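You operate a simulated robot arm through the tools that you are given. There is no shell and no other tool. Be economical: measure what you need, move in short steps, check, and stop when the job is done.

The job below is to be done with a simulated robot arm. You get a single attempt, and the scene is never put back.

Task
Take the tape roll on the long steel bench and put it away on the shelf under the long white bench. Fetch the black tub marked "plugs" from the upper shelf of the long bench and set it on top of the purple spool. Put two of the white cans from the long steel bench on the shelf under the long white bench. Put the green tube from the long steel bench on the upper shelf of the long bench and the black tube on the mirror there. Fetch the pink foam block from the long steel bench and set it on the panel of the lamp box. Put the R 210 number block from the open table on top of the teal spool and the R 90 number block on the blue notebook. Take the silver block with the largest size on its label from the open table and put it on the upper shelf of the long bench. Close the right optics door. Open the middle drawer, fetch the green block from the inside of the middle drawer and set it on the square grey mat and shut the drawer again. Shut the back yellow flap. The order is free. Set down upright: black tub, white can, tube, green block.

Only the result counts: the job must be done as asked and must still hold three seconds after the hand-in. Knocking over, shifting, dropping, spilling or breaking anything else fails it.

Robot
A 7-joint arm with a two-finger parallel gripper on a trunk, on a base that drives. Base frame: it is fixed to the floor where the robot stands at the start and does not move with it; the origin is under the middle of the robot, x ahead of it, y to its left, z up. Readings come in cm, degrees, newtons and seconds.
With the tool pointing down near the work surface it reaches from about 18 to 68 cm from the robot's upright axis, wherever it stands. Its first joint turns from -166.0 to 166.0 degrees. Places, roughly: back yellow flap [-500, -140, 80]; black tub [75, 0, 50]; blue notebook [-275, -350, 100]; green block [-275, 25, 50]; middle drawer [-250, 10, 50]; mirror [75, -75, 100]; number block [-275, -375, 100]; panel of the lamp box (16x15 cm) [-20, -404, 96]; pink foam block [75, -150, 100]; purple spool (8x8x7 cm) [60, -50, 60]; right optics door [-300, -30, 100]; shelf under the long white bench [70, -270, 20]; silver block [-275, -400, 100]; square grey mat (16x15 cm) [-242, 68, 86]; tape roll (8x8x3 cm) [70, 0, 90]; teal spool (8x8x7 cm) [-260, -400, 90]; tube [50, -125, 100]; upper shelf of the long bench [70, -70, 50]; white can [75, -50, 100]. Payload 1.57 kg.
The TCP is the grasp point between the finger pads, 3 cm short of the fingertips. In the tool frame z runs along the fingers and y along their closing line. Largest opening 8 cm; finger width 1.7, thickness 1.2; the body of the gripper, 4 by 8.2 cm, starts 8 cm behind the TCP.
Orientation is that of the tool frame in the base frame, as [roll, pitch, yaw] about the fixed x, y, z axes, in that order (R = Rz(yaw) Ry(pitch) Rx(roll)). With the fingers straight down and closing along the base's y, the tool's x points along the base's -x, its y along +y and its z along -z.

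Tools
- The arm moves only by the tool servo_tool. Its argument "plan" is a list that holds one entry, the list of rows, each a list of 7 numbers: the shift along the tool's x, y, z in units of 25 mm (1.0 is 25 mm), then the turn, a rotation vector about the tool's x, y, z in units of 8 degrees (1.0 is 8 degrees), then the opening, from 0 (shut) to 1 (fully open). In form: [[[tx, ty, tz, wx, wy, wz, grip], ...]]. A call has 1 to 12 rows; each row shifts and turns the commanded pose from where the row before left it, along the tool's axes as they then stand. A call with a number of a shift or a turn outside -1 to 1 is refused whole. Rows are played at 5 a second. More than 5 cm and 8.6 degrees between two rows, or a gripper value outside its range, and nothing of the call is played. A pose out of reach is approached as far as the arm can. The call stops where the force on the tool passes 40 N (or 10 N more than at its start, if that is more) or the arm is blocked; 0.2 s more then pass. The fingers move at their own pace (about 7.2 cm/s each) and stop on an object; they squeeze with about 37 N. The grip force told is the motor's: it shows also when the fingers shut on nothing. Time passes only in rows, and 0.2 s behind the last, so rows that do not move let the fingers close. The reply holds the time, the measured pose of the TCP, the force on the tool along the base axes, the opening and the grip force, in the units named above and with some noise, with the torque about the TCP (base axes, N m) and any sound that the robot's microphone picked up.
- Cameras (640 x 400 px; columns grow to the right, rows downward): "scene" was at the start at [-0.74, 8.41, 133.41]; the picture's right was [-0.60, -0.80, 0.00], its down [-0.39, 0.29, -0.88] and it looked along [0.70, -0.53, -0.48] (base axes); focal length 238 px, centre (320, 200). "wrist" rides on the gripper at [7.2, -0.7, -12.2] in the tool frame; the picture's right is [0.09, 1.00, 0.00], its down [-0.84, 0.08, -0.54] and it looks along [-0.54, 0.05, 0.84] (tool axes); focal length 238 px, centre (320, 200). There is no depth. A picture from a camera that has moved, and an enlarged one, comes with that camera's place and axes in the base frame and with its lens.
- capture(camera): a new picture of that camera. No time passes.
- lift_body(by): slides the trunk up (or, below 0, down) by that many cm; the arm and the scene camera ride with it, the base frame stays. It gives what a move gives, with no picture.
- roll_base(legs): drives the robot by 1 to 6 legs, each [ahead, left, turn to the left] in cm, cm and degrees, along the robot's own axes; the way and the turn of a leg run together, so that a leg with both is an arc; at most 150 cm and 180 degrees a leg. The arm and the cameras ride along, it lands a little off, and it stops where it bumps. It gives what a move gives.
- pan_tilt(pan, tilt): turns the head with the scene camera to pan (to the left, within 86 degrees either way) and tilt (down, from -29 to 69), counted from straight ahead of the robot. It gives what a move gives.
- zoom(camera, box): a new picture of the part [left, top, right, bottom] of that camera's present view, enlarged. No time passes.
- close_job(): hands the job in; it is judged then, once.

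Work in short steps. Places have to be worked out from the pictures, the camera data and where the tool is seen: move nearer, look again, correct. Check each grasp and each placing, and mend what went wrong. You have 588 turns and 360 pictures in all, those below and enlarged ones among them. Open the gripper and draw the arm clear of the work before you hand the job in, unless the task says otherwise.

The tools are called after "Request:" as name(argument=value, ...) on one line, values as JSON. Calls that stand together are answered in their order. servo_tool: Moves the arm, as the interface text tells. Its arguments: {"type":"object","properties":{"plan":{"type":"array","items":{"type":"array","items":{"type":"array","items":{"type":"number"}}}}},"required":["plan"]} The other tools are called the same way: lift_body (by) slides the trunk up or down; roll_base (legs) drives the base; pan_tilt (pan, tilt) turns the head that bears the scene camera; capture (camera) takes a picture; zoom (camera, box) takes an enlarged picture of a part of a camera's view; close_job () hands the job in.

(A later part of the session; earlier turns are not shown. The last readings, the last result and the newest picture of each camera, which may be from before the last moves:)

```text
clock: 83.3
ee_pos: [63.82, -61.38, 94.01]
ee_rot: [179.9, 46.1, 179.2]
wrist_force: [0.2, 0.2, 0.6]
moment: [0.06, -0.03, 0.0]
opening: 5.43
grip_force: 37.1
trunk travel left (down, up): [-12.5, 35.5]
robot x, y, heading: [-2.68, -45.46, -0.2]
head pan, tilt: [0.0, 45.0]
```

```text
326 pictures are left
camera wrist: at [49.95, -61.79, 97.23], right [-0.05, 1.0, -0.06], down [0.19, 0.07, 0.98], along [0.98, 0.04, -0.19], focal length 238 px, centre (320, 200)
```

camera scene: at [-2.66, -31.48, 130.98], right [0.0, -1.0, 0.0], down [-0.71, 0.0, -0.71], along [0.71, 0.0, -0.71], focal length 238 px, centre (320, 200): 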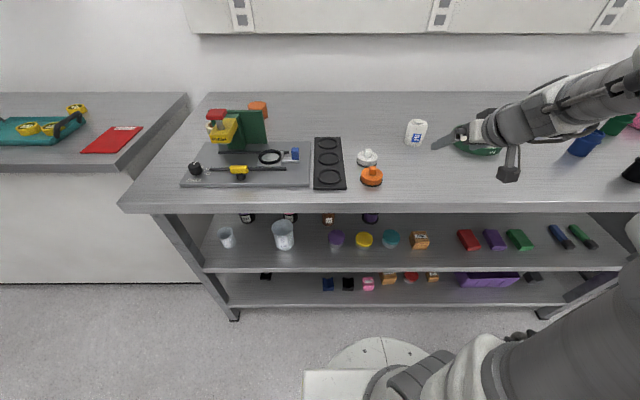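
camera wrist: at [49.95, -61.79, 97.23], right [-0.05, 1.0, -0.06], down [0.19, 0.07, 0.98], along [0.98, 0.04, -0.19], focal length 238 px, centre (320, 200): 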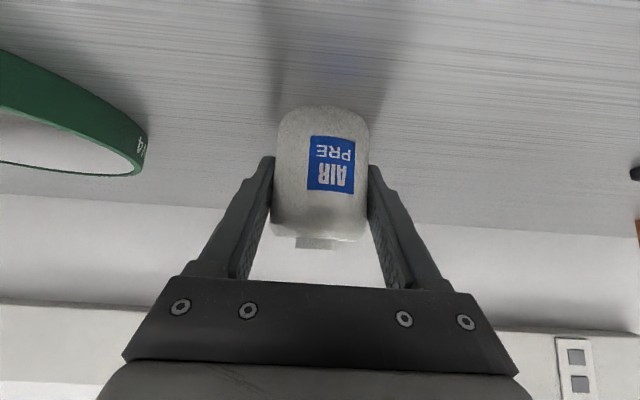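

Gripped. Lift, retract, and drive to the white bench so that the tool lines up with y≈-242.

Request:
servo_tool(plan=[[[-0.72, 0, -0.69, 0, 0, 0, 0], [-0.72, 0, -0.69, 0, 0, 0, 0], [-0.72, 0, -0.69, 0, 0, 0, 0], [-0.72, 0, -0.69, 0, 0, 0, 0], [0.69, 0, -0.72, 0, 0, 0, 0], [0.69, 0, -0.72, 0, 0, 0, 0], [0.69, 0, -0.72, 0, 0, 0, 0], [0.69, 0, -0.72, 0, 0, 0, 0], [0.69, 0, -0.72, 0, 0, 0, 0], [0.69, 0, -0.72, 0, 0, 0, 0], [0.69, 0, -0.72, 0, 0, 0, 0]]])

Request:
roll_base(legs=[[-21, 0, 0], [0, -100, 0], [0, -80, 0]])

Request:
lift_body(by=-12.4)

Request:
servo_tool(plan=[[[0.72, 0, 0.69, 0, 0, 0, 0], [0.72, 0, 0.69, 0, 0, 0, 0], [0.72, 0, 0.69, 0, 0, 0, 0], [0.72, 0, 0.69, 0, 0, 0, 0], [0.72, 0, 0.69, 0, 0, 0, 0], [0.72, 0, 0.69, 0, 0, 0, 0], [0.72, 0, 0.69, 0, 0, 0, 0], [0.72, 0, 0.69, 0, 0, 0, 0], [0.72, 0, 0.69, 0, 0, 0, 0], [0.72, 0, 0.69, 0, 0, 0, 0], [0.72, 0, 0.69, 0, 0, 0, 0], [0.72, 0, 0.69, 0, 0, 0, 0]]])

Request:
servo_tool(plan=[[[0.72, 0, 0.69, 0, 0, 0, 0], [0.72, 0, 0.69, 0, 0, 0, 0], [0.72, 0, 0.69, 0, 0, 0, 0], [0.72, 0, 0.69, 0, 0, 0, 0], [0.72, 0, 0.69, 0, 0, 0, 0], [0.72, 0, 0.69, 0, 0, 0, 0], [0.72, 0, 0.69, 0, 0, 0, 0], [0.72, 0, 0.69, 0, 0, 0, 0], [0.72, 0, 0.69, 0, 0, 0, 0], [0.72, 0, 0.69, 0, 0, 0, 0], [0.72, 0, 0.69, 0, 0, 0, 0]]])

Request:
capture(camera="wrist")

```text
clock: 85.7
ee_pos: [46.51, -61.11, 104.06]
ee_rot: [179.9, 46.0, 179.2]
wrist_force: [0.0, 0.2, -1.4]
moment: [0.01, 0.01, -0.01]
opening: 5.46
grip_force: 37.4
trunk travel left (down, up): [-12.5, 35.5]
robot x, y, heading: [-2.81, -45.25, -0.3]
head pan, tilt: [0.0, 45.0]
```

```text
clock: 101.0
ee_pos: [23.48, -240.75, 104.23]
ee_rot: [179.7, 46.0, 178.8]
wrist_force: [0.1, -0.6, -0.9]
moment: [0.01, -0.01, -0.02]
opening: 5.4
grip_force: 36.8
trunk travel left (down, up): [-12.5, 35.5]
robot x, y, heading: [-25.99, -224.52, -0.6]
head pan, tilt: [0.0, 45.0]
```

```text
clock: 102.5
ee_pos: [23.33, -240.63, 91.67]
ee_rot: [179.8, 46.0, 178.9]
wrist_force: [-0.5, -0.1, -0.6]
moment: [0.02, -0.01, -0.02]
opening: 5.43
grip_force: 36.9
trunk travel left (down, up): [-0.1, 47.9]
robot x, y, heading: [-26.14, -224.51, -0.4]
head pan, tilt: [0.0, 45.0]
```

```text
clock: 105.1
ee_pos: [23.32, -240.84, 61.91]
ee_rot: [179.9, 46.2, 178.9]
wrist_force: [0.2, -0.1, -1.1]
moment: [0.04, 0.04, 0.0]
opening: 5.44
grip_force: 37.3
trunk travel left (down, up): [-0.1, 47.9]
robot x, y, heading: [-25.92, -224.68, -0.4]
head pan, tilt: [0.0, 45.0]
```

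```text
clock: 107.5
ee_pos: [23.18, -240.58, 34.47]
ee_rot: [179.9, 46.0, 178.9]
wrist_force: [-0.2, 0.5, -1.6]
moment: [-0.03, 0.03, 0.01]
opening: 5.45
grip_force: 37.5
trunk travel left (down, up): [-0.1, 47.9]
robot x, y, heading: [-26.1, -224.5, -0.6]
head pan, tilt: [0.0, 45.0]
```

```text
325 pictures are left
camera wrist: at [9.26, -240.89, 37.73], right [-0.05, 1.0, -0.06], down [0.19, 0.07, 0.98], along [0.98, 0.03, -0.19], focal length 238 px, centre (320, 200)
```

wrist: 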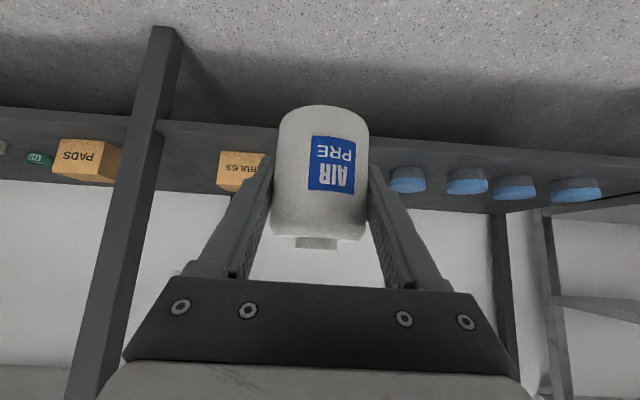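

Drive in 24 cm with a slight right shift, then extend above the free spot at y≈-242.

Request:
roll_base(legs=[[24, -1.2, 0.4]])

Request:
servo_tool(plan=[[[-0.69, 0, 0.72, 0, 0, 0, 0], [-0.69, 0, 0.72, 0, 0, 0, 0], [-0.69, 0, 0.72, 0, 0, 0, 0], [-0.69, 0, 0.72, 0, 0, 0, 0]]])

Request:
capture(camera="wrist")

Request:
capture(camera="scene")

```text
clock: 109.7
ee_pos: [47.06, -242.03, 34.5]
ee_rot: [179.9, 46.0, 178.8]
wrist_force: [-0.3, 0.1, -0.9]
moment: [-0.01, 0.0, -0.02]
opening: 5.46
grip_force: 36.4
trunk travel left (down, up): [-0.1, 47.9]
robot x, y, heading: [-1.58, -225.63, -0.5]
head pan, tilt: [0.0, 45.0]
```

```text
clock: 110.7
ee_pos: [57.01, -242.24, 34.56]
ee_rot: [179.9, 46.0, 178.8]
wrist_force: [0.3, 0.1, -1.5]
moment: [-0.03, -0.01, 0.0]
opening: 5.4
grip_force: 37.5
trunk travel left (down, up): [-0.1, 47.9]
robot x, y, heading: [-2.3, -225.91, -0.7]
head pan, tilt: [0.0, 45.0]
```

```text
324 pictures are left
camera wrist: at [43.01, -242.6, 37.84], right [-0.05, 1.0, -0.06], down [0.19, 0.07, 0.98], along [0.98, 0.03, -0.2], focal length 238 px, centre (320, 200)
```

wrist: 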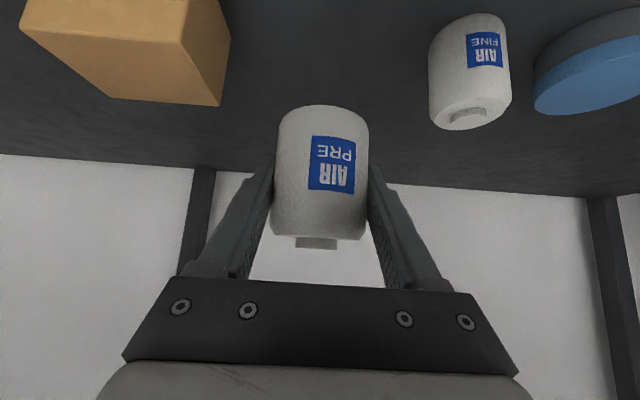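

```text
323 pictures are left
camera scene: at [-1.66, -212.19, 118.58], right [-0.01, -1.0, 0.0], down [-0.71, 0.01, -0.71], along [0.71, -0.01, -0.71], focal length 238 px, centre (320, 200)
```

scene: 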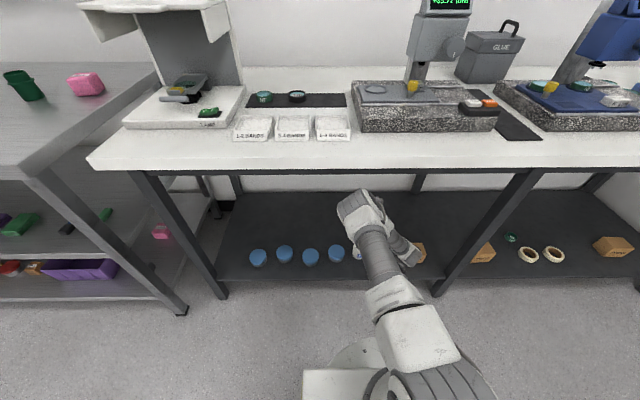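

Spot is clear. Descend 10 cm, then a fine touch.

Request:
servo_tool(plan=[[[0.72, 0, 0.69, 0, 0, 0, 0], [0.72, 0, 0.69, 0, 0, 0, 0], [0.72, 0, 0.69, 0, 0, 0, 0], [0.65, 0, 0.62, 0, 0, 0, 0], [0.07, 0, 0.067, 0, 0, 0, 0], [0.07, 0, 0.067, 0, 0, 0, 0], [0, 0, 0, 0, 0, 0, 0]]])

```text
clock: 112.3
ee_pos: [56.96, -242.16, 24.22]
ee_rot: [179.8, 46.0, 178.8]
wrist_force: [-0.1, 0.9, -0.8]
moment: [0.02, -0.02, 0.0]
opening: 5.42
grip_force: 37.0
trunk travel left (down, up): [-0.1, 47.9]
robot x, y, heading: [-1.93, -225.96, -0.4]
head pan, tilt: [0.0, 45.0]
```

Request:
servo_tool(plan=[[[0.05, 0, 0.05, 0, 0, 0, 0], [0.05, 0, 0.05, 0, 0, 0, 0], [0, 0, 0, 0, 0, 0, 0]]])

```text
clock: 113.1
ee_pos: [57.2, -242.2, 24.0]
ee_rot: [179.9, 46.1, 178.9]
wrist_force: [-2.0, 1.7, 6.8]
moment: [0.03, 0.19, -0.03]
opening: 5.45
grip_force: 37.1
trunk travel left (down, up): [-0.1, 47.9]
robot x, y, heading: [-1.76, -226.19, -0.6]
head pan, tilt: [0.0, 45.0]
```

Contact (7 N). Release partway and withdraw.

Request:
servo_tool(plan=[[[0, 0, 0, 0, 0, 0, 0.84], [0, 0, 0, 0, 0, 0, 0.84], [0, 0, -0.4, 0, 0, 0, 0.84], [0, 0, -1, 0, 0, 0, 0.84], [0, 0, -1, 0, 0, 0, 0.84], [0, 0, -1, 0, 0, 0, 0.84], [0, 0, -1, 0, 0, 0, 0.84]]])

Request:
capture(camera="wrist")

```text
clock: 114.7
ee_pos: [48.98, -242.11, 31.65]
ee_rot: [179.8, 46.1, 178.8]
wrist_force: [-0.1, 0.4, -0.2]
moment: [-0.01, -0.01, 0.01]
opening: 6.71
grip_force: 0.1
trunk travel left (down, up): [-0.1, 47.9]
robot x, y, heading: [-1.82, -225.93, -0.6]
head pan, tilt: [0.0, 45.0]
```

```text
322 pictures are left
camera wrist: at [35.05, -242.42, 34.8], right [-0.05, 1.0, -0.06], down [0.19, 0.07, 0.98], along [0.98, 0.03, -0.19], focal length 238 px, centre (320, 200)
```

wrist: 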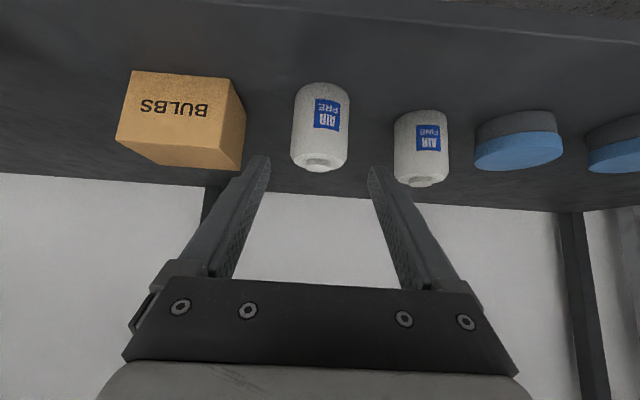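

Both cans stand. Withdraw, raise, and go back toward the tape roll.

Request:
servo_tool(plan=[[[0.69, 0, -0.72, 0, 0, 0, 0.84], [0.69, 0, -0.72, 0, 0, 0, 0.84]]])

Request:
roll_base(legs=[[-22, 0, 0]])

Request:
lift_body(by=12.4)

Request:
servo_tool(plan=[[[-0.72, 0, -0.69, 0, 0, 0, 1], [-0.72, 0, -0.69, 0, 0, 0, 1], [-0.72, 0, -0.69, 0, 0, 0, 1], [-0.72, 0, -0.69, 0, 0, 0, 1], [-0.72, 0, -0.69, 0, 0, 0, 1], [-0.72, 0, -0.69, 0, 0, 0, 1], [-0.72, 0, -0.69, 0, 0, 0, 1], [-0.72, 0, -0.69, 0, 0, 0, 1], [-0.72, 0, -0.69, 0, 0, 0, 1], [-0.72, 0, -0.69, 0, 0, 0, 1], [-0.72, 0, -0.69, 0, 0, 0, 1], [-0.72, 0, -0.69, 0, 0, 0, 1]]])

Request:
servo_tool(plan=[[[-0.72, 0, -0.69, 0, 0, 0, 1], [-0.72, 0, -0.69, 0, 0, 0, 1], [-0.72, 0, -0.69, 0, 0, 0, 1], [-0.72, 0, -0.69, 0, 0, 0, 1], [-0.72, 0, -0.69, 0, 0, 0, 1], [-0.72, 0, -0.69, 0, 0, 0, 1], [-0.72, 0, -0.69, 0, 0, 0, 1], [-0.72, 0, -0.69, 0, 0, 0, 1], [-0.72, 0, -0.69, 0, 0, 0, 1], [-0.72, 0, -0.69, 0, 0, 0, 1], [-0.72, 0, -0.69, 0, 0, 0, 1], [-0.72, 0, -0.69, 0, 0, 0, 1]]])

Request:
roll_base(legs=[[0, 130, 0.3], [0, 120, 0.3]])

Request:
capture(camera="scene")

Request:
capture(camera="wrist")

```text
clock: 115.3
ee_pos: [44.11, -242.03, 31.73]
ee_rot: [179.9, 46.0, 179.0]
wrist_force: [-0.2, -0.7, 0.4]
moment: [0.0, 0.01, -0.01]
opening: 6.7
grip_force: 0.0
trunk travel left (down, up): [-0.1, 47.9]
robot x, y, heading: [-2.06, -225.66, -0.5]
head pan, tilt: [0.0, 45.0]
```

```text
clock: 117.4
ee_pos: [21.96, -241.91, 31.6]
ee_rot: [179.8, 46.0, 178.9]
wrist_force: [0.1, -0.4, -0.7]
moment: [-0.01, 0.02, 0.02]
opening: 6.73
grip_force: 0.0
trunk travel left (down, up): [-0.1, 47.9]
robot x, y, heading: [-23.96, -225.7, -0.9]
head pan, tilt: [0.0, 45.0]
```

```text
clock: 118.9
ee_pos: [21.95, -241.79, 44.0]
ee_rot: [179.7, 46.1, 178.9]
wrist_force: [-1.1, -0.5, -0.1]
moment: [-0.02, 0.0, 0.0]
opening: 6.72
grip_force: 0.2
trunk travel left (down, up): [-12.5, 35.5]
robot x, y, heading: [-24.21, -225.87, -0.7]
head pan, tilt: [0.0, 45.0]
```

```text
clock: 121.5
ee_pos: [22.24, -241.87, 73.88]
ee_rot: [179.7, 45.9, 178.8]
wrist_force: [-0.2, 0.2, -0.4]
moment: [0.0, -0.02, -0.04]
opening: 8.01
grip_force: 0.0
trunk travel left (down, up): [-12.5, 35.5]
robot x, y, heading: [-24.04, -225.69, -0.4]
head pan, tilt: [0.0, 45.0]
```

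```text
clock: 124.1
ee_pos: [22.26, -241.75, 103.85]
ee_rot: [179.8, 46.1, 178.7]
wrist_force: [0.0, -0.6, 0.0]
moment: [-0.03, -0.01, -0.01]
opening: 7.98
grip_force: 0.2
trunk travel left (down, up): [-12.5, 35.5]
robot x, y, heading: [-24.03, -225.93, -0.7]
head pan, tilt: [0.0, 45.0]
```

```text
clock: 142.8
ee_pos: [22.77, 7.67, 103.81]
ee_rot: [179.8, 46.1, 179.4]
wrist_force: [0.1, 0.9, 0.7]
moment: [0.02, -0.01, 0.03]
opening: 8.02
grip_force: 0.0
trunk travel left (down, up): [-12.5, 35.5]
robot x, y, heading: [-23.82, 22.9, 0.0]
head pan, tilt: [0.0, 45.0]
```

```text
321 pictures are left
camera scene: at [-23.57, 37.18, 130.98], right [0.0, -1.0, 0.0], down [-0.71, 0.0, -0.71], along [0.71, 0.0, -0.71], focal length 238 px, centre (320, 200)
```

scene: 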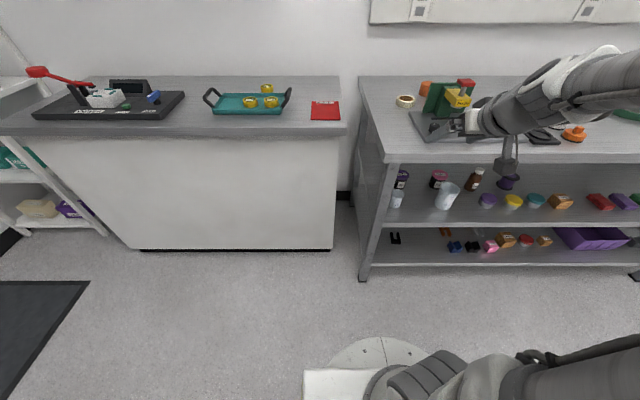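

```text
320 pictures are left
camera wrist: at [8.93, 7.27, 107.04], right [-0.06, 1.0, -0.06], down [0.19, 0.07, 0.98], along [0.98, 0.04, -0.19], focal length 238 px, centre (320, 200)
```

wrist: 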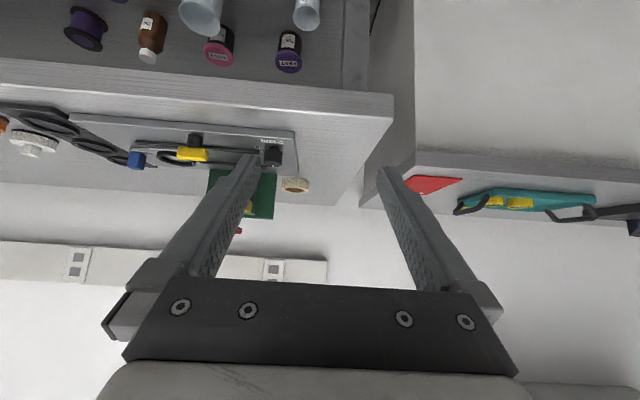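

Tape roll is at about (72,3.7), the tool plate's left edge just in front. I drive forward with the tool a bit left of it and look.

Request:
roll_base(legs=[[23, 1, 0]])

Request:
servo_tool(plan=[[[-0.69, 0, 0.72, 0, 0, 0, 0.6], [-0.69, 0, 0.72, 0, 0, 0, 0.6], [-0.69, 0, 0.72, 0, 0, 0, 0.6]]])

Request:
capture(camera="wrist")

Request:
zoom(camera="scene", box=[340, 50, 540, 175])

```text
clock: 145.0
ee_pos: [46.19, 8.7, 103.89]
ee_rot: [179.8, 46.0, 179.3]
wrist_force: [0.9, 0.2, -0.1]
moment: [0.0, -0.01, 0.02]
opening: 8.0
grip_force: 0.2
trunk travel left (down, up): [-12.5, 35.5]
robot x, y, heading: [-0.06, 24.52, -0.1]
head pan, tilt: [0.0, 45.0]
```

```text
clock: 145.8
ee_pos: [53.57, 8.72, 103.66]
ee_rot: [179.7, 46.1, 179.3]
wrist_force: [-0.6, -0.5, -0.4]
moment: [0.01, 0.02, -0.01]
opening: 4.81
grip_force: 0.0
trunk travel left (down, up): [-12.5, 35.5]
robot x, y, heading: [-0.47, 24.15, -0.1]
head pan, tilt: [0.0, 45.0]
```

```text
319 pictures are left
camera wrist: at [39.71, 8.18, 106.94], right [-0.06, 1.0, -0.06], down [0.19, 0.07, 0.98], along [0.98, 0.04, -0.19], focal length 238 px, centre (320, 200)
```

wrist: 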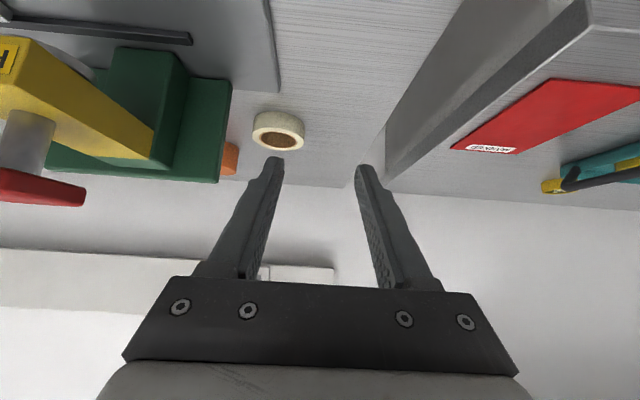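

```text
3.20 times, centred on (440, 112) of scene
camera zoom: at [-0.21, 38.15, 130.98], right [0.0, -1.0, 0.0], down [-0.71, 0.0, -0.71], along [0.71, 0.0, -0.71], focal length 763 px, centre (-64, 480)
```

zoom: 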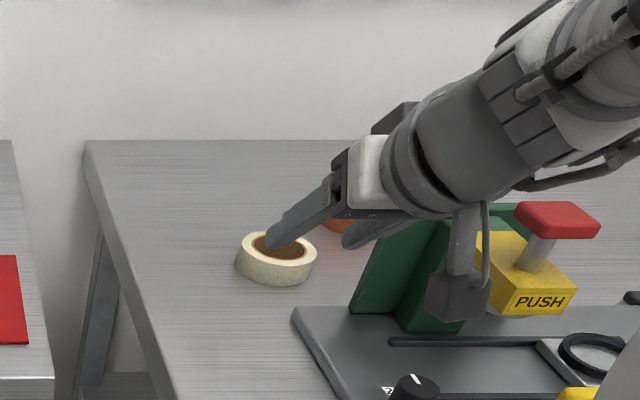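

Tape centre ≈(71.3,3.1), wall 1.4 cm thick. I'll grip the left wall with one finger in the hole: move to a standoff and check.

Request:
servo_tool(plan=[[[-0.36, -0.22, 0.86, 0, 0, 0, 0.6], [-0.36, -0.22, 0.86, 0, 0, 0, 0.6], [-0.36, -0.22, 0.86, 0, 0, 0, 0.6], [-0.36, -0.22, 0.86, 0, 0, 0, 0.6]]])

Request:
capture(camera="wrist")

Request:
capture(camera="scene")

```text
clock: 146.8
ee_pos: [62.4, 6.47, 100.33]
ee_rot: [179.8, 46.0, 179.4]
wrist_force: [-0.8, -0.2, 0.0]
moment: [0.02, 0.0, -0.03]
opening: 4.8
grip_force: 0.1
trunk travel left (down, up): [-12.5, 35.5]
robot x, y, heading: [-0.33, 24.14, -0.3]
head pan, tilt: [0.0, 45.0]
```

```text
317 pictures are left
camera wrist: at [48.49, 6.05, 103.56], right [-0.06, 1.0, -0.06], down [0.19, 0.07, 0.98], along [0.98, 0.04, -0.19], focal length 238 px, centre (320, 200)
```

wrist: 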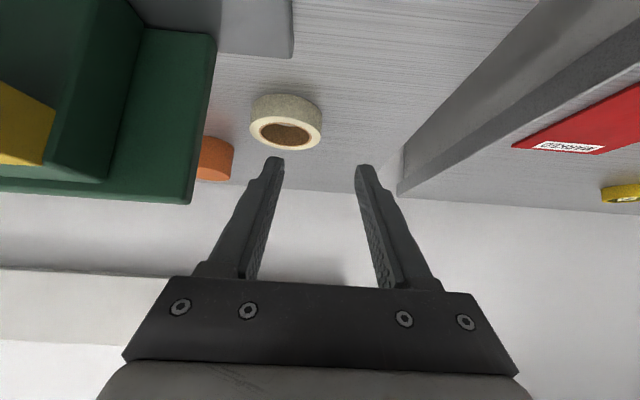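

```text
316 pictures are left
camera scene: at [-0.2, 38.16, 130.98], right [0.0, -1.0, 0.0], down [-0.71, 0.0, -0.71], along [0.71, 0.0, -0.71], focal length 238 px, centre (320, 200)
```

scene: 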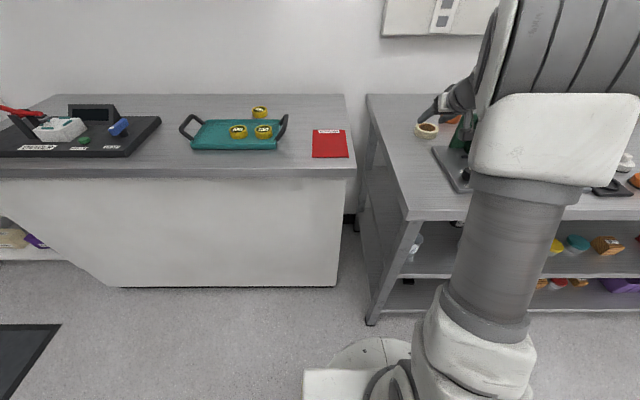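

Continue 6 cm along the axis and check alignment with the wall.

Request:
servo_tool(plan=[[[0, 0, 0.8, 0, 0, 0, 0.6], [0, 0, 0.8, 0, 0, 0, 0.6], [0, 0, 0.8, 0, 0, 0, 0.6]]])

Request:
capture(camera="wrist")

Request:
zoom(camera="scene", box=[380, 80, 500, 155])

```text
clock: 147.6
ee_pos: [66.66, 6.34, 96.2]
ee_rot: [179.7, 46.1, 179.3]
wrist_force: [0.4, -0.5, -0.3]
moment: [0.02, -0.01, -0.01]
opening: 4.82
grip_force: 0.1
trunk travel left (down, up): [-12.5, 35.5]
robot x, y, heading: [-0.42, 24.02, -0.2]
head pan, tilt: [0.0, 45.0]
```

```text
315 pictures are left
camera wrist: at [52.73, 5.88, 99.44], right [-0.05, 1.0, -0.06], down [0.19, 0.07, 0.98], along [0.98, 0.04, -0.19], focal length 238 px, centre (320, 200)
```

wrist: 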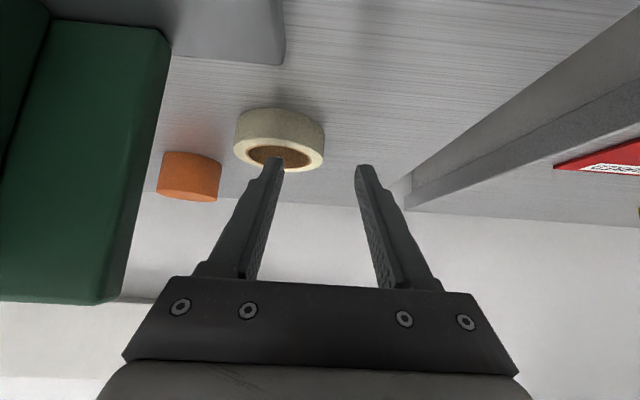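

```text
5.33 times, centred on (440, 118) of scene
camera zoom: at [-0.2, 38.16, 130.99], right [0.0, -1.0, 0.0], down [-0.71, 0.0, -0.71], along [0.71, 0.0, -0.71], focal length 1272 px, centre (-320, 640)
```

zoom: 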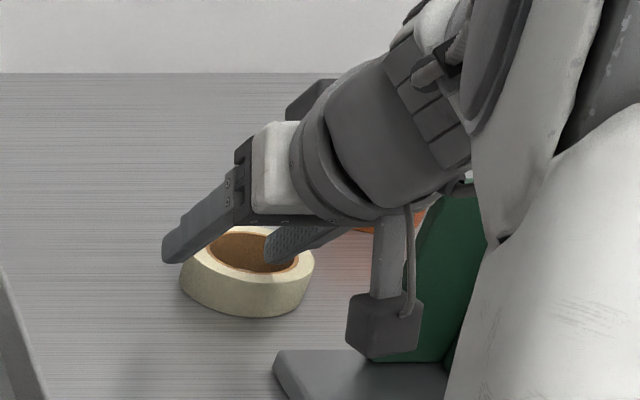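

Shift 0.3 cm right and advance 4 cm so the wall is between the pads, then close.

Request:
servo_tool(plan=[[[0, -0.12, 0.5, 0, 0, 0, 0.6], [0, 0, 0.6, 0, 0, 0, 0.6], [0, 0, 0.5, 0, 0, 0, 0.6], [0, 0, 0, 0, 0, 0, 0.6]]])

Request:
capture(camera="wrist")

Request:
zoom(camera="scene", box=[380, 80, 500, 155])

```text
clock: 148.4
ee_pos: [69.87, 5.7, 94.9]
ee_rot: [-179.6, 47.5, 179.7]
wrist_force: [3.8, -0.2, 11.8]
moment: [-0.31, -0.3, 0.09]
opening: 4.8
grip_force: 0.2
trunk travel left (down, up): [-12.5, 35.5]
robot x, y, heading: [-0.43, 24.18, -0.0]
head pan, tilt: [0.0, 45.0]
stopped in row 4: the force on the tool passed its limit at 44 N (the readings are from after the stop); the commanded pose is now the measured one
```

```text
313 pictures are left
camera wrist: at [55.8, 5.34, 97.86], right [-0.05, 1.0, -0.08], down [0.17, 0.08, 0.98], along [0.98, 0.04, -0.17], focal length 238 px, centre (320, 200)
```

wrist: 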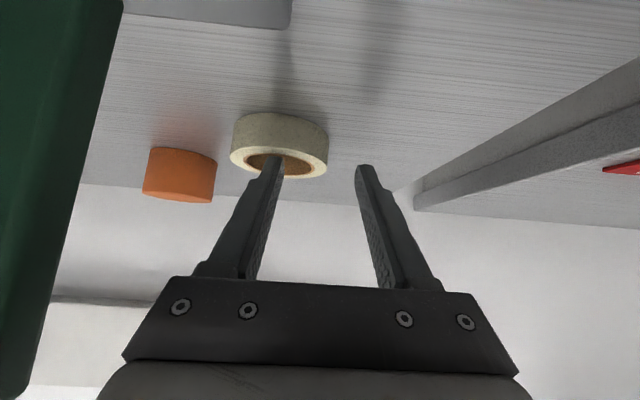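

```text
5.33 times, centred on (440, 118) of scene
camera zoom: at [-0.27, 38.19, 130.97], right [0.0, -1.0, 0.0], down [-0.71, 0.0, -0.71], along [0.71, 0.0, -0.71], focal length 1272 px, centre (-320, 640)
```

zoom: 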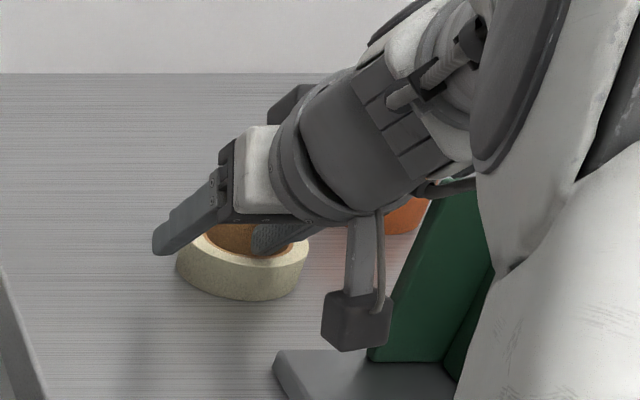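

The finger caught the near rim and nudged the roll back about 1.5 cm (nothing else touched). I rise, move 2.5 cm further forward, and look.

Request:
servo_tool(plan=[[[-0.6, 0, -0.58, 0, 0.17, 0, 0.6], [-0.5, 0.08, 0.55, 0, 0, 0, 0.6], [-0.35, 0, 0.38, 0, 0, 0, 0.6], [0, 0, 0, 0, 0, 0, 0.6]]])

Request:
capture(camera="wrist")

Request:
zoom(camera="scene", box=[380, 80, 500, 155])

```text
clock: 149.4
ee_pos: [72.97, 6.01, 96.55]
ee_rot: [-179.6, 45.7, 179.6]
wrist_force: [0.4, 0.6, -0.5]
moment: [0.02, -0.04, 0.0]
opening: 4.8
grip_force: 0.1
trunk travel left (down, up): [-12.5, 35.5]
robot x, y, heading: [-0.28, 24.24, -0.3]
head pan, tilt: [0.0, 45.0]
```

```text
311 pictures are left
camera wrist: at [58.98, 5.56, 99.85], right [-0.05, 1.0, -0.07], down [0.2, 0.08, 0.98], along [0.98, 0.04, -0.2], focal length 238 px, centre (320, 200)
```

wrist: 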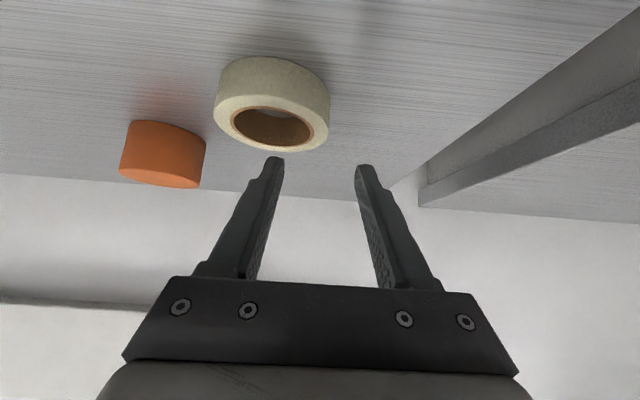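

```text
5.33 times, centred on (440, 118) of scene
camera zoom: at [-0.2, 38.16, 130.98], right [0.0, -1.0, 0.0], down [-0.71, 0.0, -0.71], along [0.71, 0.0, -0.71], focal length 1272 px, centre (-320, 640)
```

zoom: 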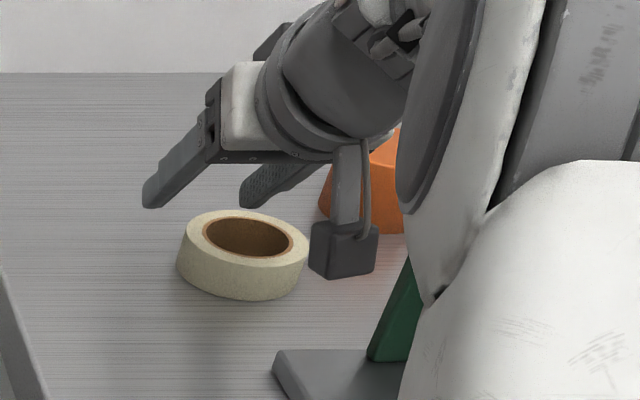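

Ring centre is now ≈(73,3). Line up, go down into the hole, and check force.

Request:
servo_tool(plan=[[[0.36, -0.08, -0.36, 0, 0, 0, 0.6], [0.42, 0, 0.41, 0, 0, 0, 0.6], [0.42, 0, 0.41, 0, 0, 0, 0.6], [0, 0, 0, 0, 0, 0, 0.6]]])

Request:
zoom(camera="scene", box=[380, 80, 500, 155])

Request:
capture(camera="wrist")

```text
clock: 150.4
ee_pos: [71.6, 5.77, 93.63]
ee_rot: [-179.5, 45.7, 179.7]
wrist_force: [-1.4, -0.7, 0.3]
moment: [-0.01, 0.0, -0.01]
opening: 4.78
grip_force: 0.0
trunk travel left (down, up): [-12.5, 35.5]
robot x, y, heading: [-0.5, 24.43, -0.0]
head pan, tilt: [0.0, 45.0]
```

```text
5.33 times, centred on (440, 118) of scene
camera zoom: at [-0.2, 38.16, 130.98], right [0.0, -1.0, 0.0], down [-0.71, 0.0, -0.71], along [0.71, 0.0, -0.71], focal length 1272 px, centre (-320, 640)
```

zoom: 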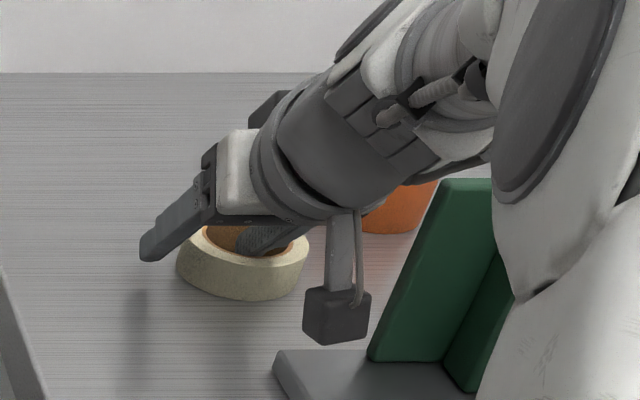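

```text
308 pictures are left
camera wrist: at [57.68, 5.32, 96.98], right [-0.05, 1.0, -0.07], down [0.2, 0.08, 0.98], along [0.98, 0.04, -0.2], focal length 238 px, centre (320, 200)
```

wrist: 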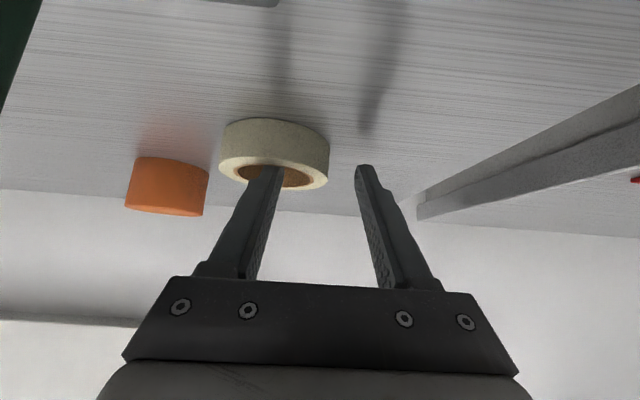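

No contact force, finger in the hole. Close.

Request:
servo_tool(plan=[[[0, 0, 0, 0, 0, 0, 0], [0, 0, 0, 0, 0, 0, 0], [0, 0, 0, 0, 0, 0, 0], [0, 0, 0, 0, 0, 0, 0], [-0.3, 0, -0.29, 0, 0, 0, 0], [-0.5, 0, -0.48, 0, 0, 0, 0]]])

Request:
capture(camera="wrist")

Request:
zoom(camera="scene", box=[380, 80, 500, 155])

```text
clock: 151.8
ee_pos: [71.47, 5.73, 96.46]
ee_rot: [-179.6, 45.6, 179.6]
wrist_force: [0.4, -0.3, -0.2]
moment: [0.05, 0.01, -0.02]
opening: 1.38
grip_force: 30.6
trunk travel left (down, up): [-12.5, 35.5]
robot x, y, heading: [-0.53, 23.93, -0.3]
head pan, tilt: [0.0, 45.0]
```

```text
307 pictures are left
camera wrist: at [57.65, 5.3, 99.74], right [-0.05, 1.0, -0.07], down [0.2, 0.08, 0.98], along [0.98, 0.04, -0.2], focal length 238 px, centre (320, 200)
```

wrist: 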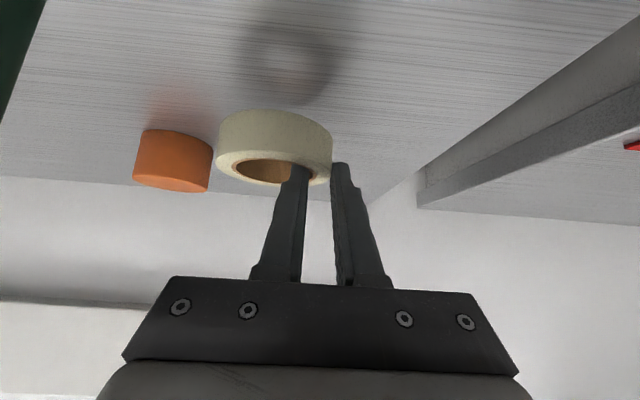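

```text
5.33 times, centred on (440, 118) of scene
camera zoom: at [-0.19, 38.15, 130.98], right [0.0, -1.0, 0.0], down [-0.71, 0.0, -0.71], along [0.71, 0.0, -0.71], focal length 1272 px, centre (-320, 640)
```

zoom: 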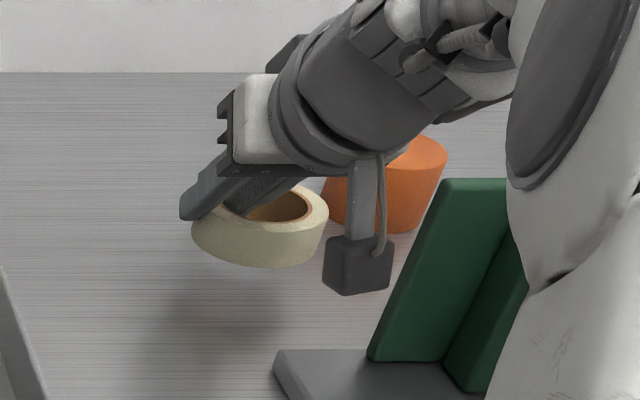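

Tape held level. Lift clear of the green block, retract, and drive to the right part of the white bench to look for a free spot.

Request:
servo_tool(plan=[[[-0.72, 0.2, -0.69, 0, 0, 0, 0], [-0.72, 0.2, -0.69, 0, 0, 0, 0], [-0.72, 0.2, -0.69, 0, 0, 0, 0], [-0.72, 0.2, -0.69, 0, 0, 0, 0], [-0.72, 0.2, -0.69, 0, 0, 0, 0], [0.69, 0.2, -0.72, 0, 0, 0, 0], [0.69, 0.2, -0.72, 0, 0, 0, 0], [0.69, 0, -0.72, 0, 0, 0, 0], [0.69, 0, -0.72, 0, 0, 0, 0], [0.69, 0, -0.72, 0, 0, 0, 0], [0.69, 0, -0.72, 0, 0, 0, 0], [0.69, 0, -0.72, 0, 0, 0, 0]]])

Request:
servo_tool(plan=[[[0.69, 0, -0.72, 0, 0, 0, 0], [0.69, 0, -0.72, 0, 0, 0, 0], [0.69, 0, -0.72, 0, 0, 0, 0]]])

Request:
roll_base(legs=[[-24, 0, 0], [0, -120, 0], [0, -120, 0], [0, -90, 0]])

Request:
capture(camera="scene")

Request:
capture(camera="wrist")

```text
clock: 154.4
ee_pos: [54.46, 9.47, 108.93]
ee_rot: [-179.6, 45.8, 179.6]
wrist_force: [-0.1, 0.5, -1.1]
moment: [0.05, -0.03, -0.02]
opening: 1.38
grip_force: 30.7
trunk travel left (down, up): [-12.5, 35.5]
robot x, y, heading: [-0.29, 24.55, -0.0]
head pan, tilt: [0.0, 45.0]
```

```text
clock: 155.2
ee_pos: [47.01, 9.67, 109.1]
ee_rot: [-179.6, 45.8, 179.6]
wrist_force: [0.5, 0.8, -0.5]
moment: [-0.01, 0.0, 0.0]
opening: 1.38
grip_force: 30.3
trunk travel left (down, up): [-12.5, 35.5]
robot x, y, heading: [-0.4, 24.55, -0.1]
head pan, tilt: [0.0, 45.0]
```

```text
clock: 181.7
ee_pos: [17.61, -320.62, 109.14]
ee_rot: [-179.5, 45.7, 178.3]
wrist_force: [-0.6, 0.0, -1.2]
moment: [-0.01, 0.02, -0.01]
opening: 1.39
grip_force: 30.0
trunk travel left (down, up): [-12.5, 35.5]
robot x, y, heading: [-29.47, -304.85, -1.6]
head pan, tilt: [0.0, 45.0]
```

```text
305 pictures are left
camera scene: at [-29.03, -291.09, 130.98], right [-0.02, -1.0, 0.0], down [-0.71, 0.02, -0.71], along [0.71, -0.02, -0.71], focal length 238 px, centre (320, 200)
```

scene: 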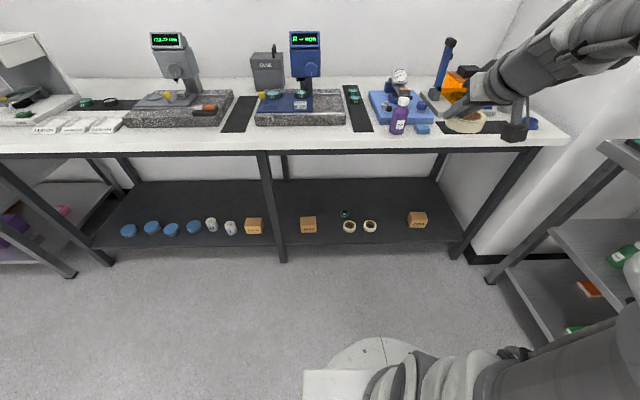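

```text
304 pictures are left
camera wrist: at [3.73, -320.68, 112.47], right [-0.03, 1.0, -0.07], down [0.2, 0.08, 0.98], along [0.98, 0.02, -0.2], focal length 238 px, centre (320, 200)
```

wrist: 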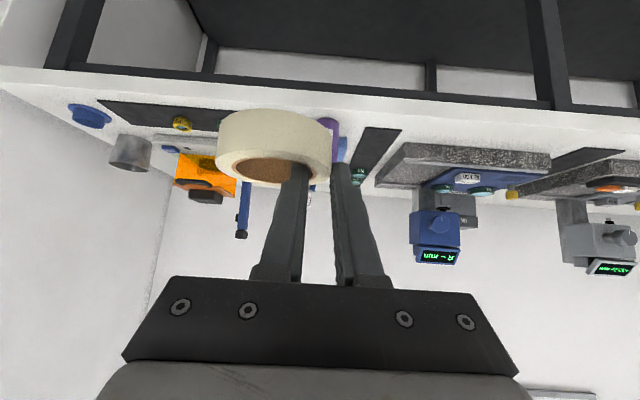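

There's a free gap at y≈-327…-345 on the shelf, at x≈59. Correct heading, shift right, and lower.

Request:
roll_base(legs=[[0, -13, 1.6]])

Request:
lift_body(by=-12.4)

Request:
servo_tool(plan=[[[0.72, 0, 0.7, 0, 0, 0, 0], [0.72, 0, 0.7, 0, 0, 0, 0], [0.72, 0, 0.7, 0, 0, 0, 0], [0.72, 0, 0.7, 0, 0, 0, 0], [0.72, 0, 0.7, 0, 0, 0, 0], [0.72, 0, 0.7, 0, 0, 0, 0], [0.72, 0, 0.7, 0, 0, 0, 0], [0.72, 0, 0.7, 0, 0, 0, 0], [0.72, 0, 0.7, 0, 0, 0, 0], [0.72, 0, 0.7, 0, 0, 0, 0], [0.72, 0, 0.7, 0, 0, 0, 0], [0.72, 0, 0.7, 0, 0, 0, 0]]])

Request:
servo_tool(plan=[[[0.72, 0, 0.7, 0, 0, 0, 0], [0.72, 0, 0.7, 0, 0, 0, 0], [0.72, 0, 0.7, 0, 0, 0, 0], [0.72, 0, 0.7, 0, 0, 0, 0], [0.72, 0, 0.7, 0, 0, 0, 0], [0.72, 0, 0.7, 0, 0, 0, 0], [0.72, 0, 0.7, 0, 0, 0, 0], [0.72, 0, 0.7, 0, 0, 0, 0], [0.72, 0, 0.7, 0, 0, 0, 0], [0.72, 0, 0.7, 0, 0, 0, 0], [0.72, 0, 0.7, 0, 0, 0, 0], [0.72, 0, 0.7, 0, 0, 0, 0]]])

Request:
capture(camera="wrist")

Request:
capture(camera="scene")

```text
clock: 183.3
ee_pos: [17.97, -332.08, 109.14]
ee_rot: [-179.7, 45.6, 179.8]
wrist_force: [-0.3, 0.3, -0.4]
moment: [0.01, 0.04, 0.02]
opening: 1.37
grip_force: 30.3
trunk travel left (down, up): [-12.5, 35.5]
robot x, y, heading: [-29.43, -317.7, 0.1]
head pan, tilt: [0.0, 45.0]
```

```text
clock: 184.8
ee_pos: [17.88, -332.03, 96.7]
ee_rot: [-179.6, 45.7, 179.9]
wrist_force: [-0.5, 0.0, -1.2]
moment: [0.01, 0.01, -0.01]
opening: 1.4
grip_force: 29.6
trunk travel left (down, up): [-0.1, 47.9]
robot x, y, heading: [-29.79, -317.68, 0.3]
head pan, tilt: [0.0, 45.0]
```

```text
clock: 187.4
ee_pos: [17.88, -332.21, 66.67]
ee_rot: [-179.6, 45.8, 179.8]
wrist_force: [-0.4, 0.1, -0.1]
moment: [0.0, 0.01, 0.0]
opening: 1.38
grip_force: 30.1
trunk travel left (down, up): [-0.1, 47.9]
robot x, y, heading: [-29.67, -317.79, 0.2]
head pan, tilt: [0.0, 45.0]
```

```text
clock: 190.0
ee_pos: [17.75, -332.47, 36.5]
ee_rot: [-179.6, 45.7, 179.8]
wrist_force: [-0.1, 0.1, -0.8]
moment: [-0.02, 0.06, 0.0]
opening: 1.37
grip_force: 30.3
trunk travel left (down, up): [-0.1, 47.9]
robot x, y, heading: [-29.69, -317.88, 0.3]
head pan, tilt: [0.0, 45.0]
```

```text
303 pictures are left
camera wrist: at [3.91, -332.88, 39.68], right [-0.06, 1.0, -0.07], down [0.2, 0.08, 0.98], along [0.98, 0.04, -0.2], focal length 238 px, centre (320, 200)
```

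wrist: 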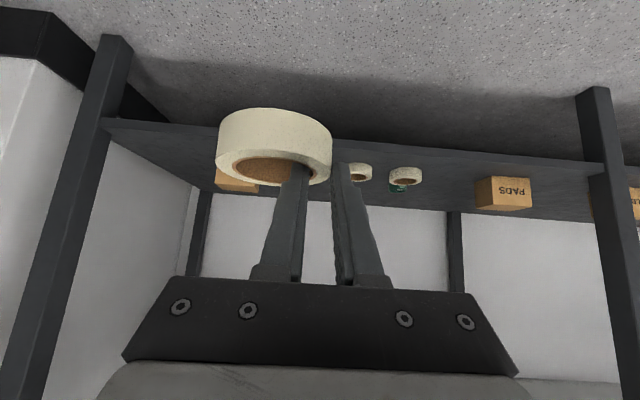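

```text
302 pictures are left
camera scene: at [-29.56, -303.86, 118.59], right [0.0, -1.0, 0.0], down [-0.71, 0.0, -0.71], along [0.71, 0.0, -0.71], focal length 238 px, centre (320, 200)
```

scene: 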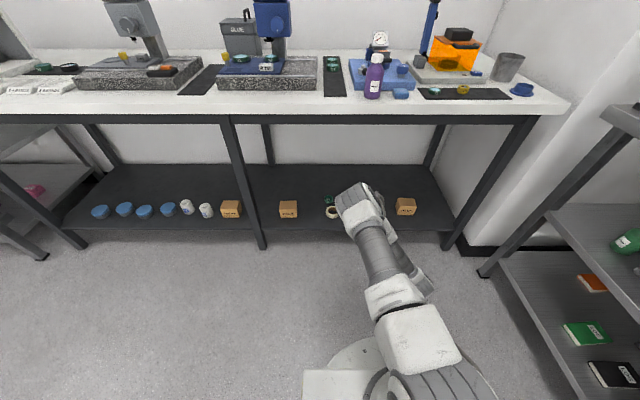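

Gap confirmed between -326 and -346. Drive in and extend.

Request:
roll_base(legs=[[28, 0, 0]])

Request:
servo_tool(plan=[[[-0.69, 0, 0.72, 0, 0, 0, 0], [-0.69, 0, 0.72, 0, 0, 0, 0], [-0.69, 0, 0.72, 0, 0, 0, 0], [-0.69, 0, 0.72, 0, 0, 0, 0], [-0.69, 0, 0.72, 0, 0, 0, 0]]])

Request:
capture(camera="wrist")

```text
clock: 192.4
ee_pos: [46.22, -332.3, 36.43]
ee_rot: [-179.6, 45.6, 180.0]
wrist_force: [-0.4, 0.0, -0.7]
moment: [0.0, -0.01, 0.0]
opening: 1.38
grip_force: 30.8
trunk travel left (down, up): [-0.1, 47.9]
robot x, y, heading: [-1.5, -317.33, 0.3]
head pan, tilt: [0.0, 45.0]
```

```text
clock: 193.7
ee_pos: [58.73, -332.39, 36.28]
ee_rot: [-179.7, 45.7, 179.8]
wrist_force: [0.9, -0.5, -0.3]
moment: [0.03, 0.01, 0.03]
opening: 1.36
grip_force: 30.3
trunk travel left (down, up): [-0.1, 47.9]
robot x, y, heading: [-1.21, -317.47, 0.1]
head pan, tilt: [0.0, 45.0]
```

```text
301 pictures are left
camera wrist: at [44.7, -332.91, 39.58], right [-0.06, 1.0, -0.07], down [0.2, 0.08, 0.98], along [0.98, 0.04, -0.2], focal length 238 px, centre (320, 200)
```

wrist: 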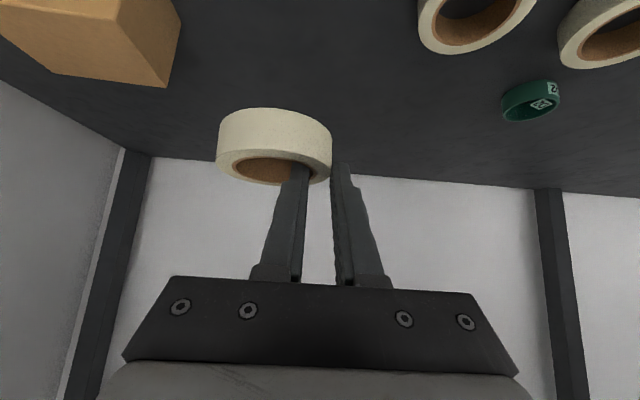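

Clear below; descend to just above the shelf and touch.

Request:
servo_tool(plan=[[[0.715, 0, 0.7, 0, 0, 0, 0], [0.715, 0, 0.7, 0, 0, 0, 0], [0.715, 0, 0.7, 0, 0, 0, 0], [0.715, 0, 0.7, 0, 0, 0, 0], [0.63, 0, 0.62, 0, 0, 0, 0], [0.07, 0, 0.07, 0, 0, 0, 0], [0.05, 0, 0.05, 0, 0, 0, 0], [0, 0, 0, 0, 0, 0, 0]]])

Request:
capture(camera="wrist")

```text
clock: 195.4
ee_pos: [58.84, -332.45, 23.82]
ee_rot: [-179.6, 46.1, -179.9]
wrist_force: [-5.2, 2.2, 21.1]
moment: [0.13, 0.21, 0.03]
opening: 1.37
grip_force: 30.6
trunk travel left (down, up): [-0.1, 47.9]
robot x, y, heading: [-1.44, -317.33, -0.0]
head pan, tilt: [0.0, 45.0]
```

```text
300 pictures are left
camera wrist: at [44.94, -332.89, 27.15], right [-0.06, 1.0, -0.07], down [0.19, 0.08, 0.98], along [0.98, 0.04, -0.19], focal length 238 px, centre (320, 200)
```

wrist: 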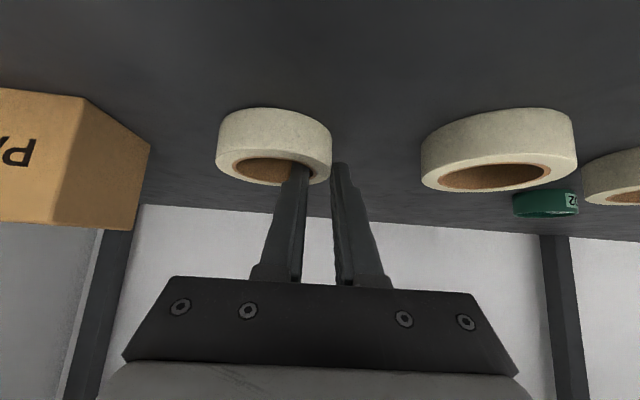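

Down with 21 N. Ease, open, lift straight up out of the hole.

Request:
servo_tool(plan=[[[-0.04, 0, -0.04, 0, 0, 0, 0], [0, 0, 0, 0, 0, 0, 0.45], [0, 0, 0, 0, 0, 0, 0.45], [-0.3, 0, -0.3, 0, 0, 0, 0.45], [-0.72, 0, -0.7, 0, 0, 0, 0.45], [-0.72, 0, -0.7, 0, 0, 0, 0.45], [0.69, 0, -0.72, 0, 0, 0, 0.45], [0.69, 0, -0.72, 0, 0, 0, 0.45], [0.69, 0, -0.72, 0, 0, 0, 0.45]]])

Request:
capture(camera="wrist")

```text
clock: 197.4
ee_pos: [51.18, -332.33, 30.07]
ee_rot: [-179.7, 45.9, 180.0]
wrist_force: [-0.9, 0.3, 0.6]
moment: [0.01, 0.0, -0.02]
opening: 3.59
grip_force: 0.1
trunk travel left (down, up): [-0.1, 47.9]
robot x, y, heading: [-1.26, -317.85, 0.1]
head pan, tilt: [0.0, 45.0]
```

```text
299 pictures are left
camera wrist: at [37.25, -332.85, 33.3], right [-0.06, 1.0, -0.07], down [0.2, 0.08, 0.98], along [0.98, 0.04, -0.2], focal length 238 px, centre (320, 200)
```

wrist: 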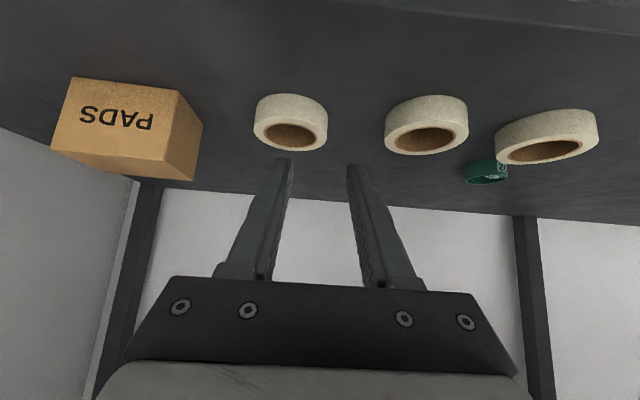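

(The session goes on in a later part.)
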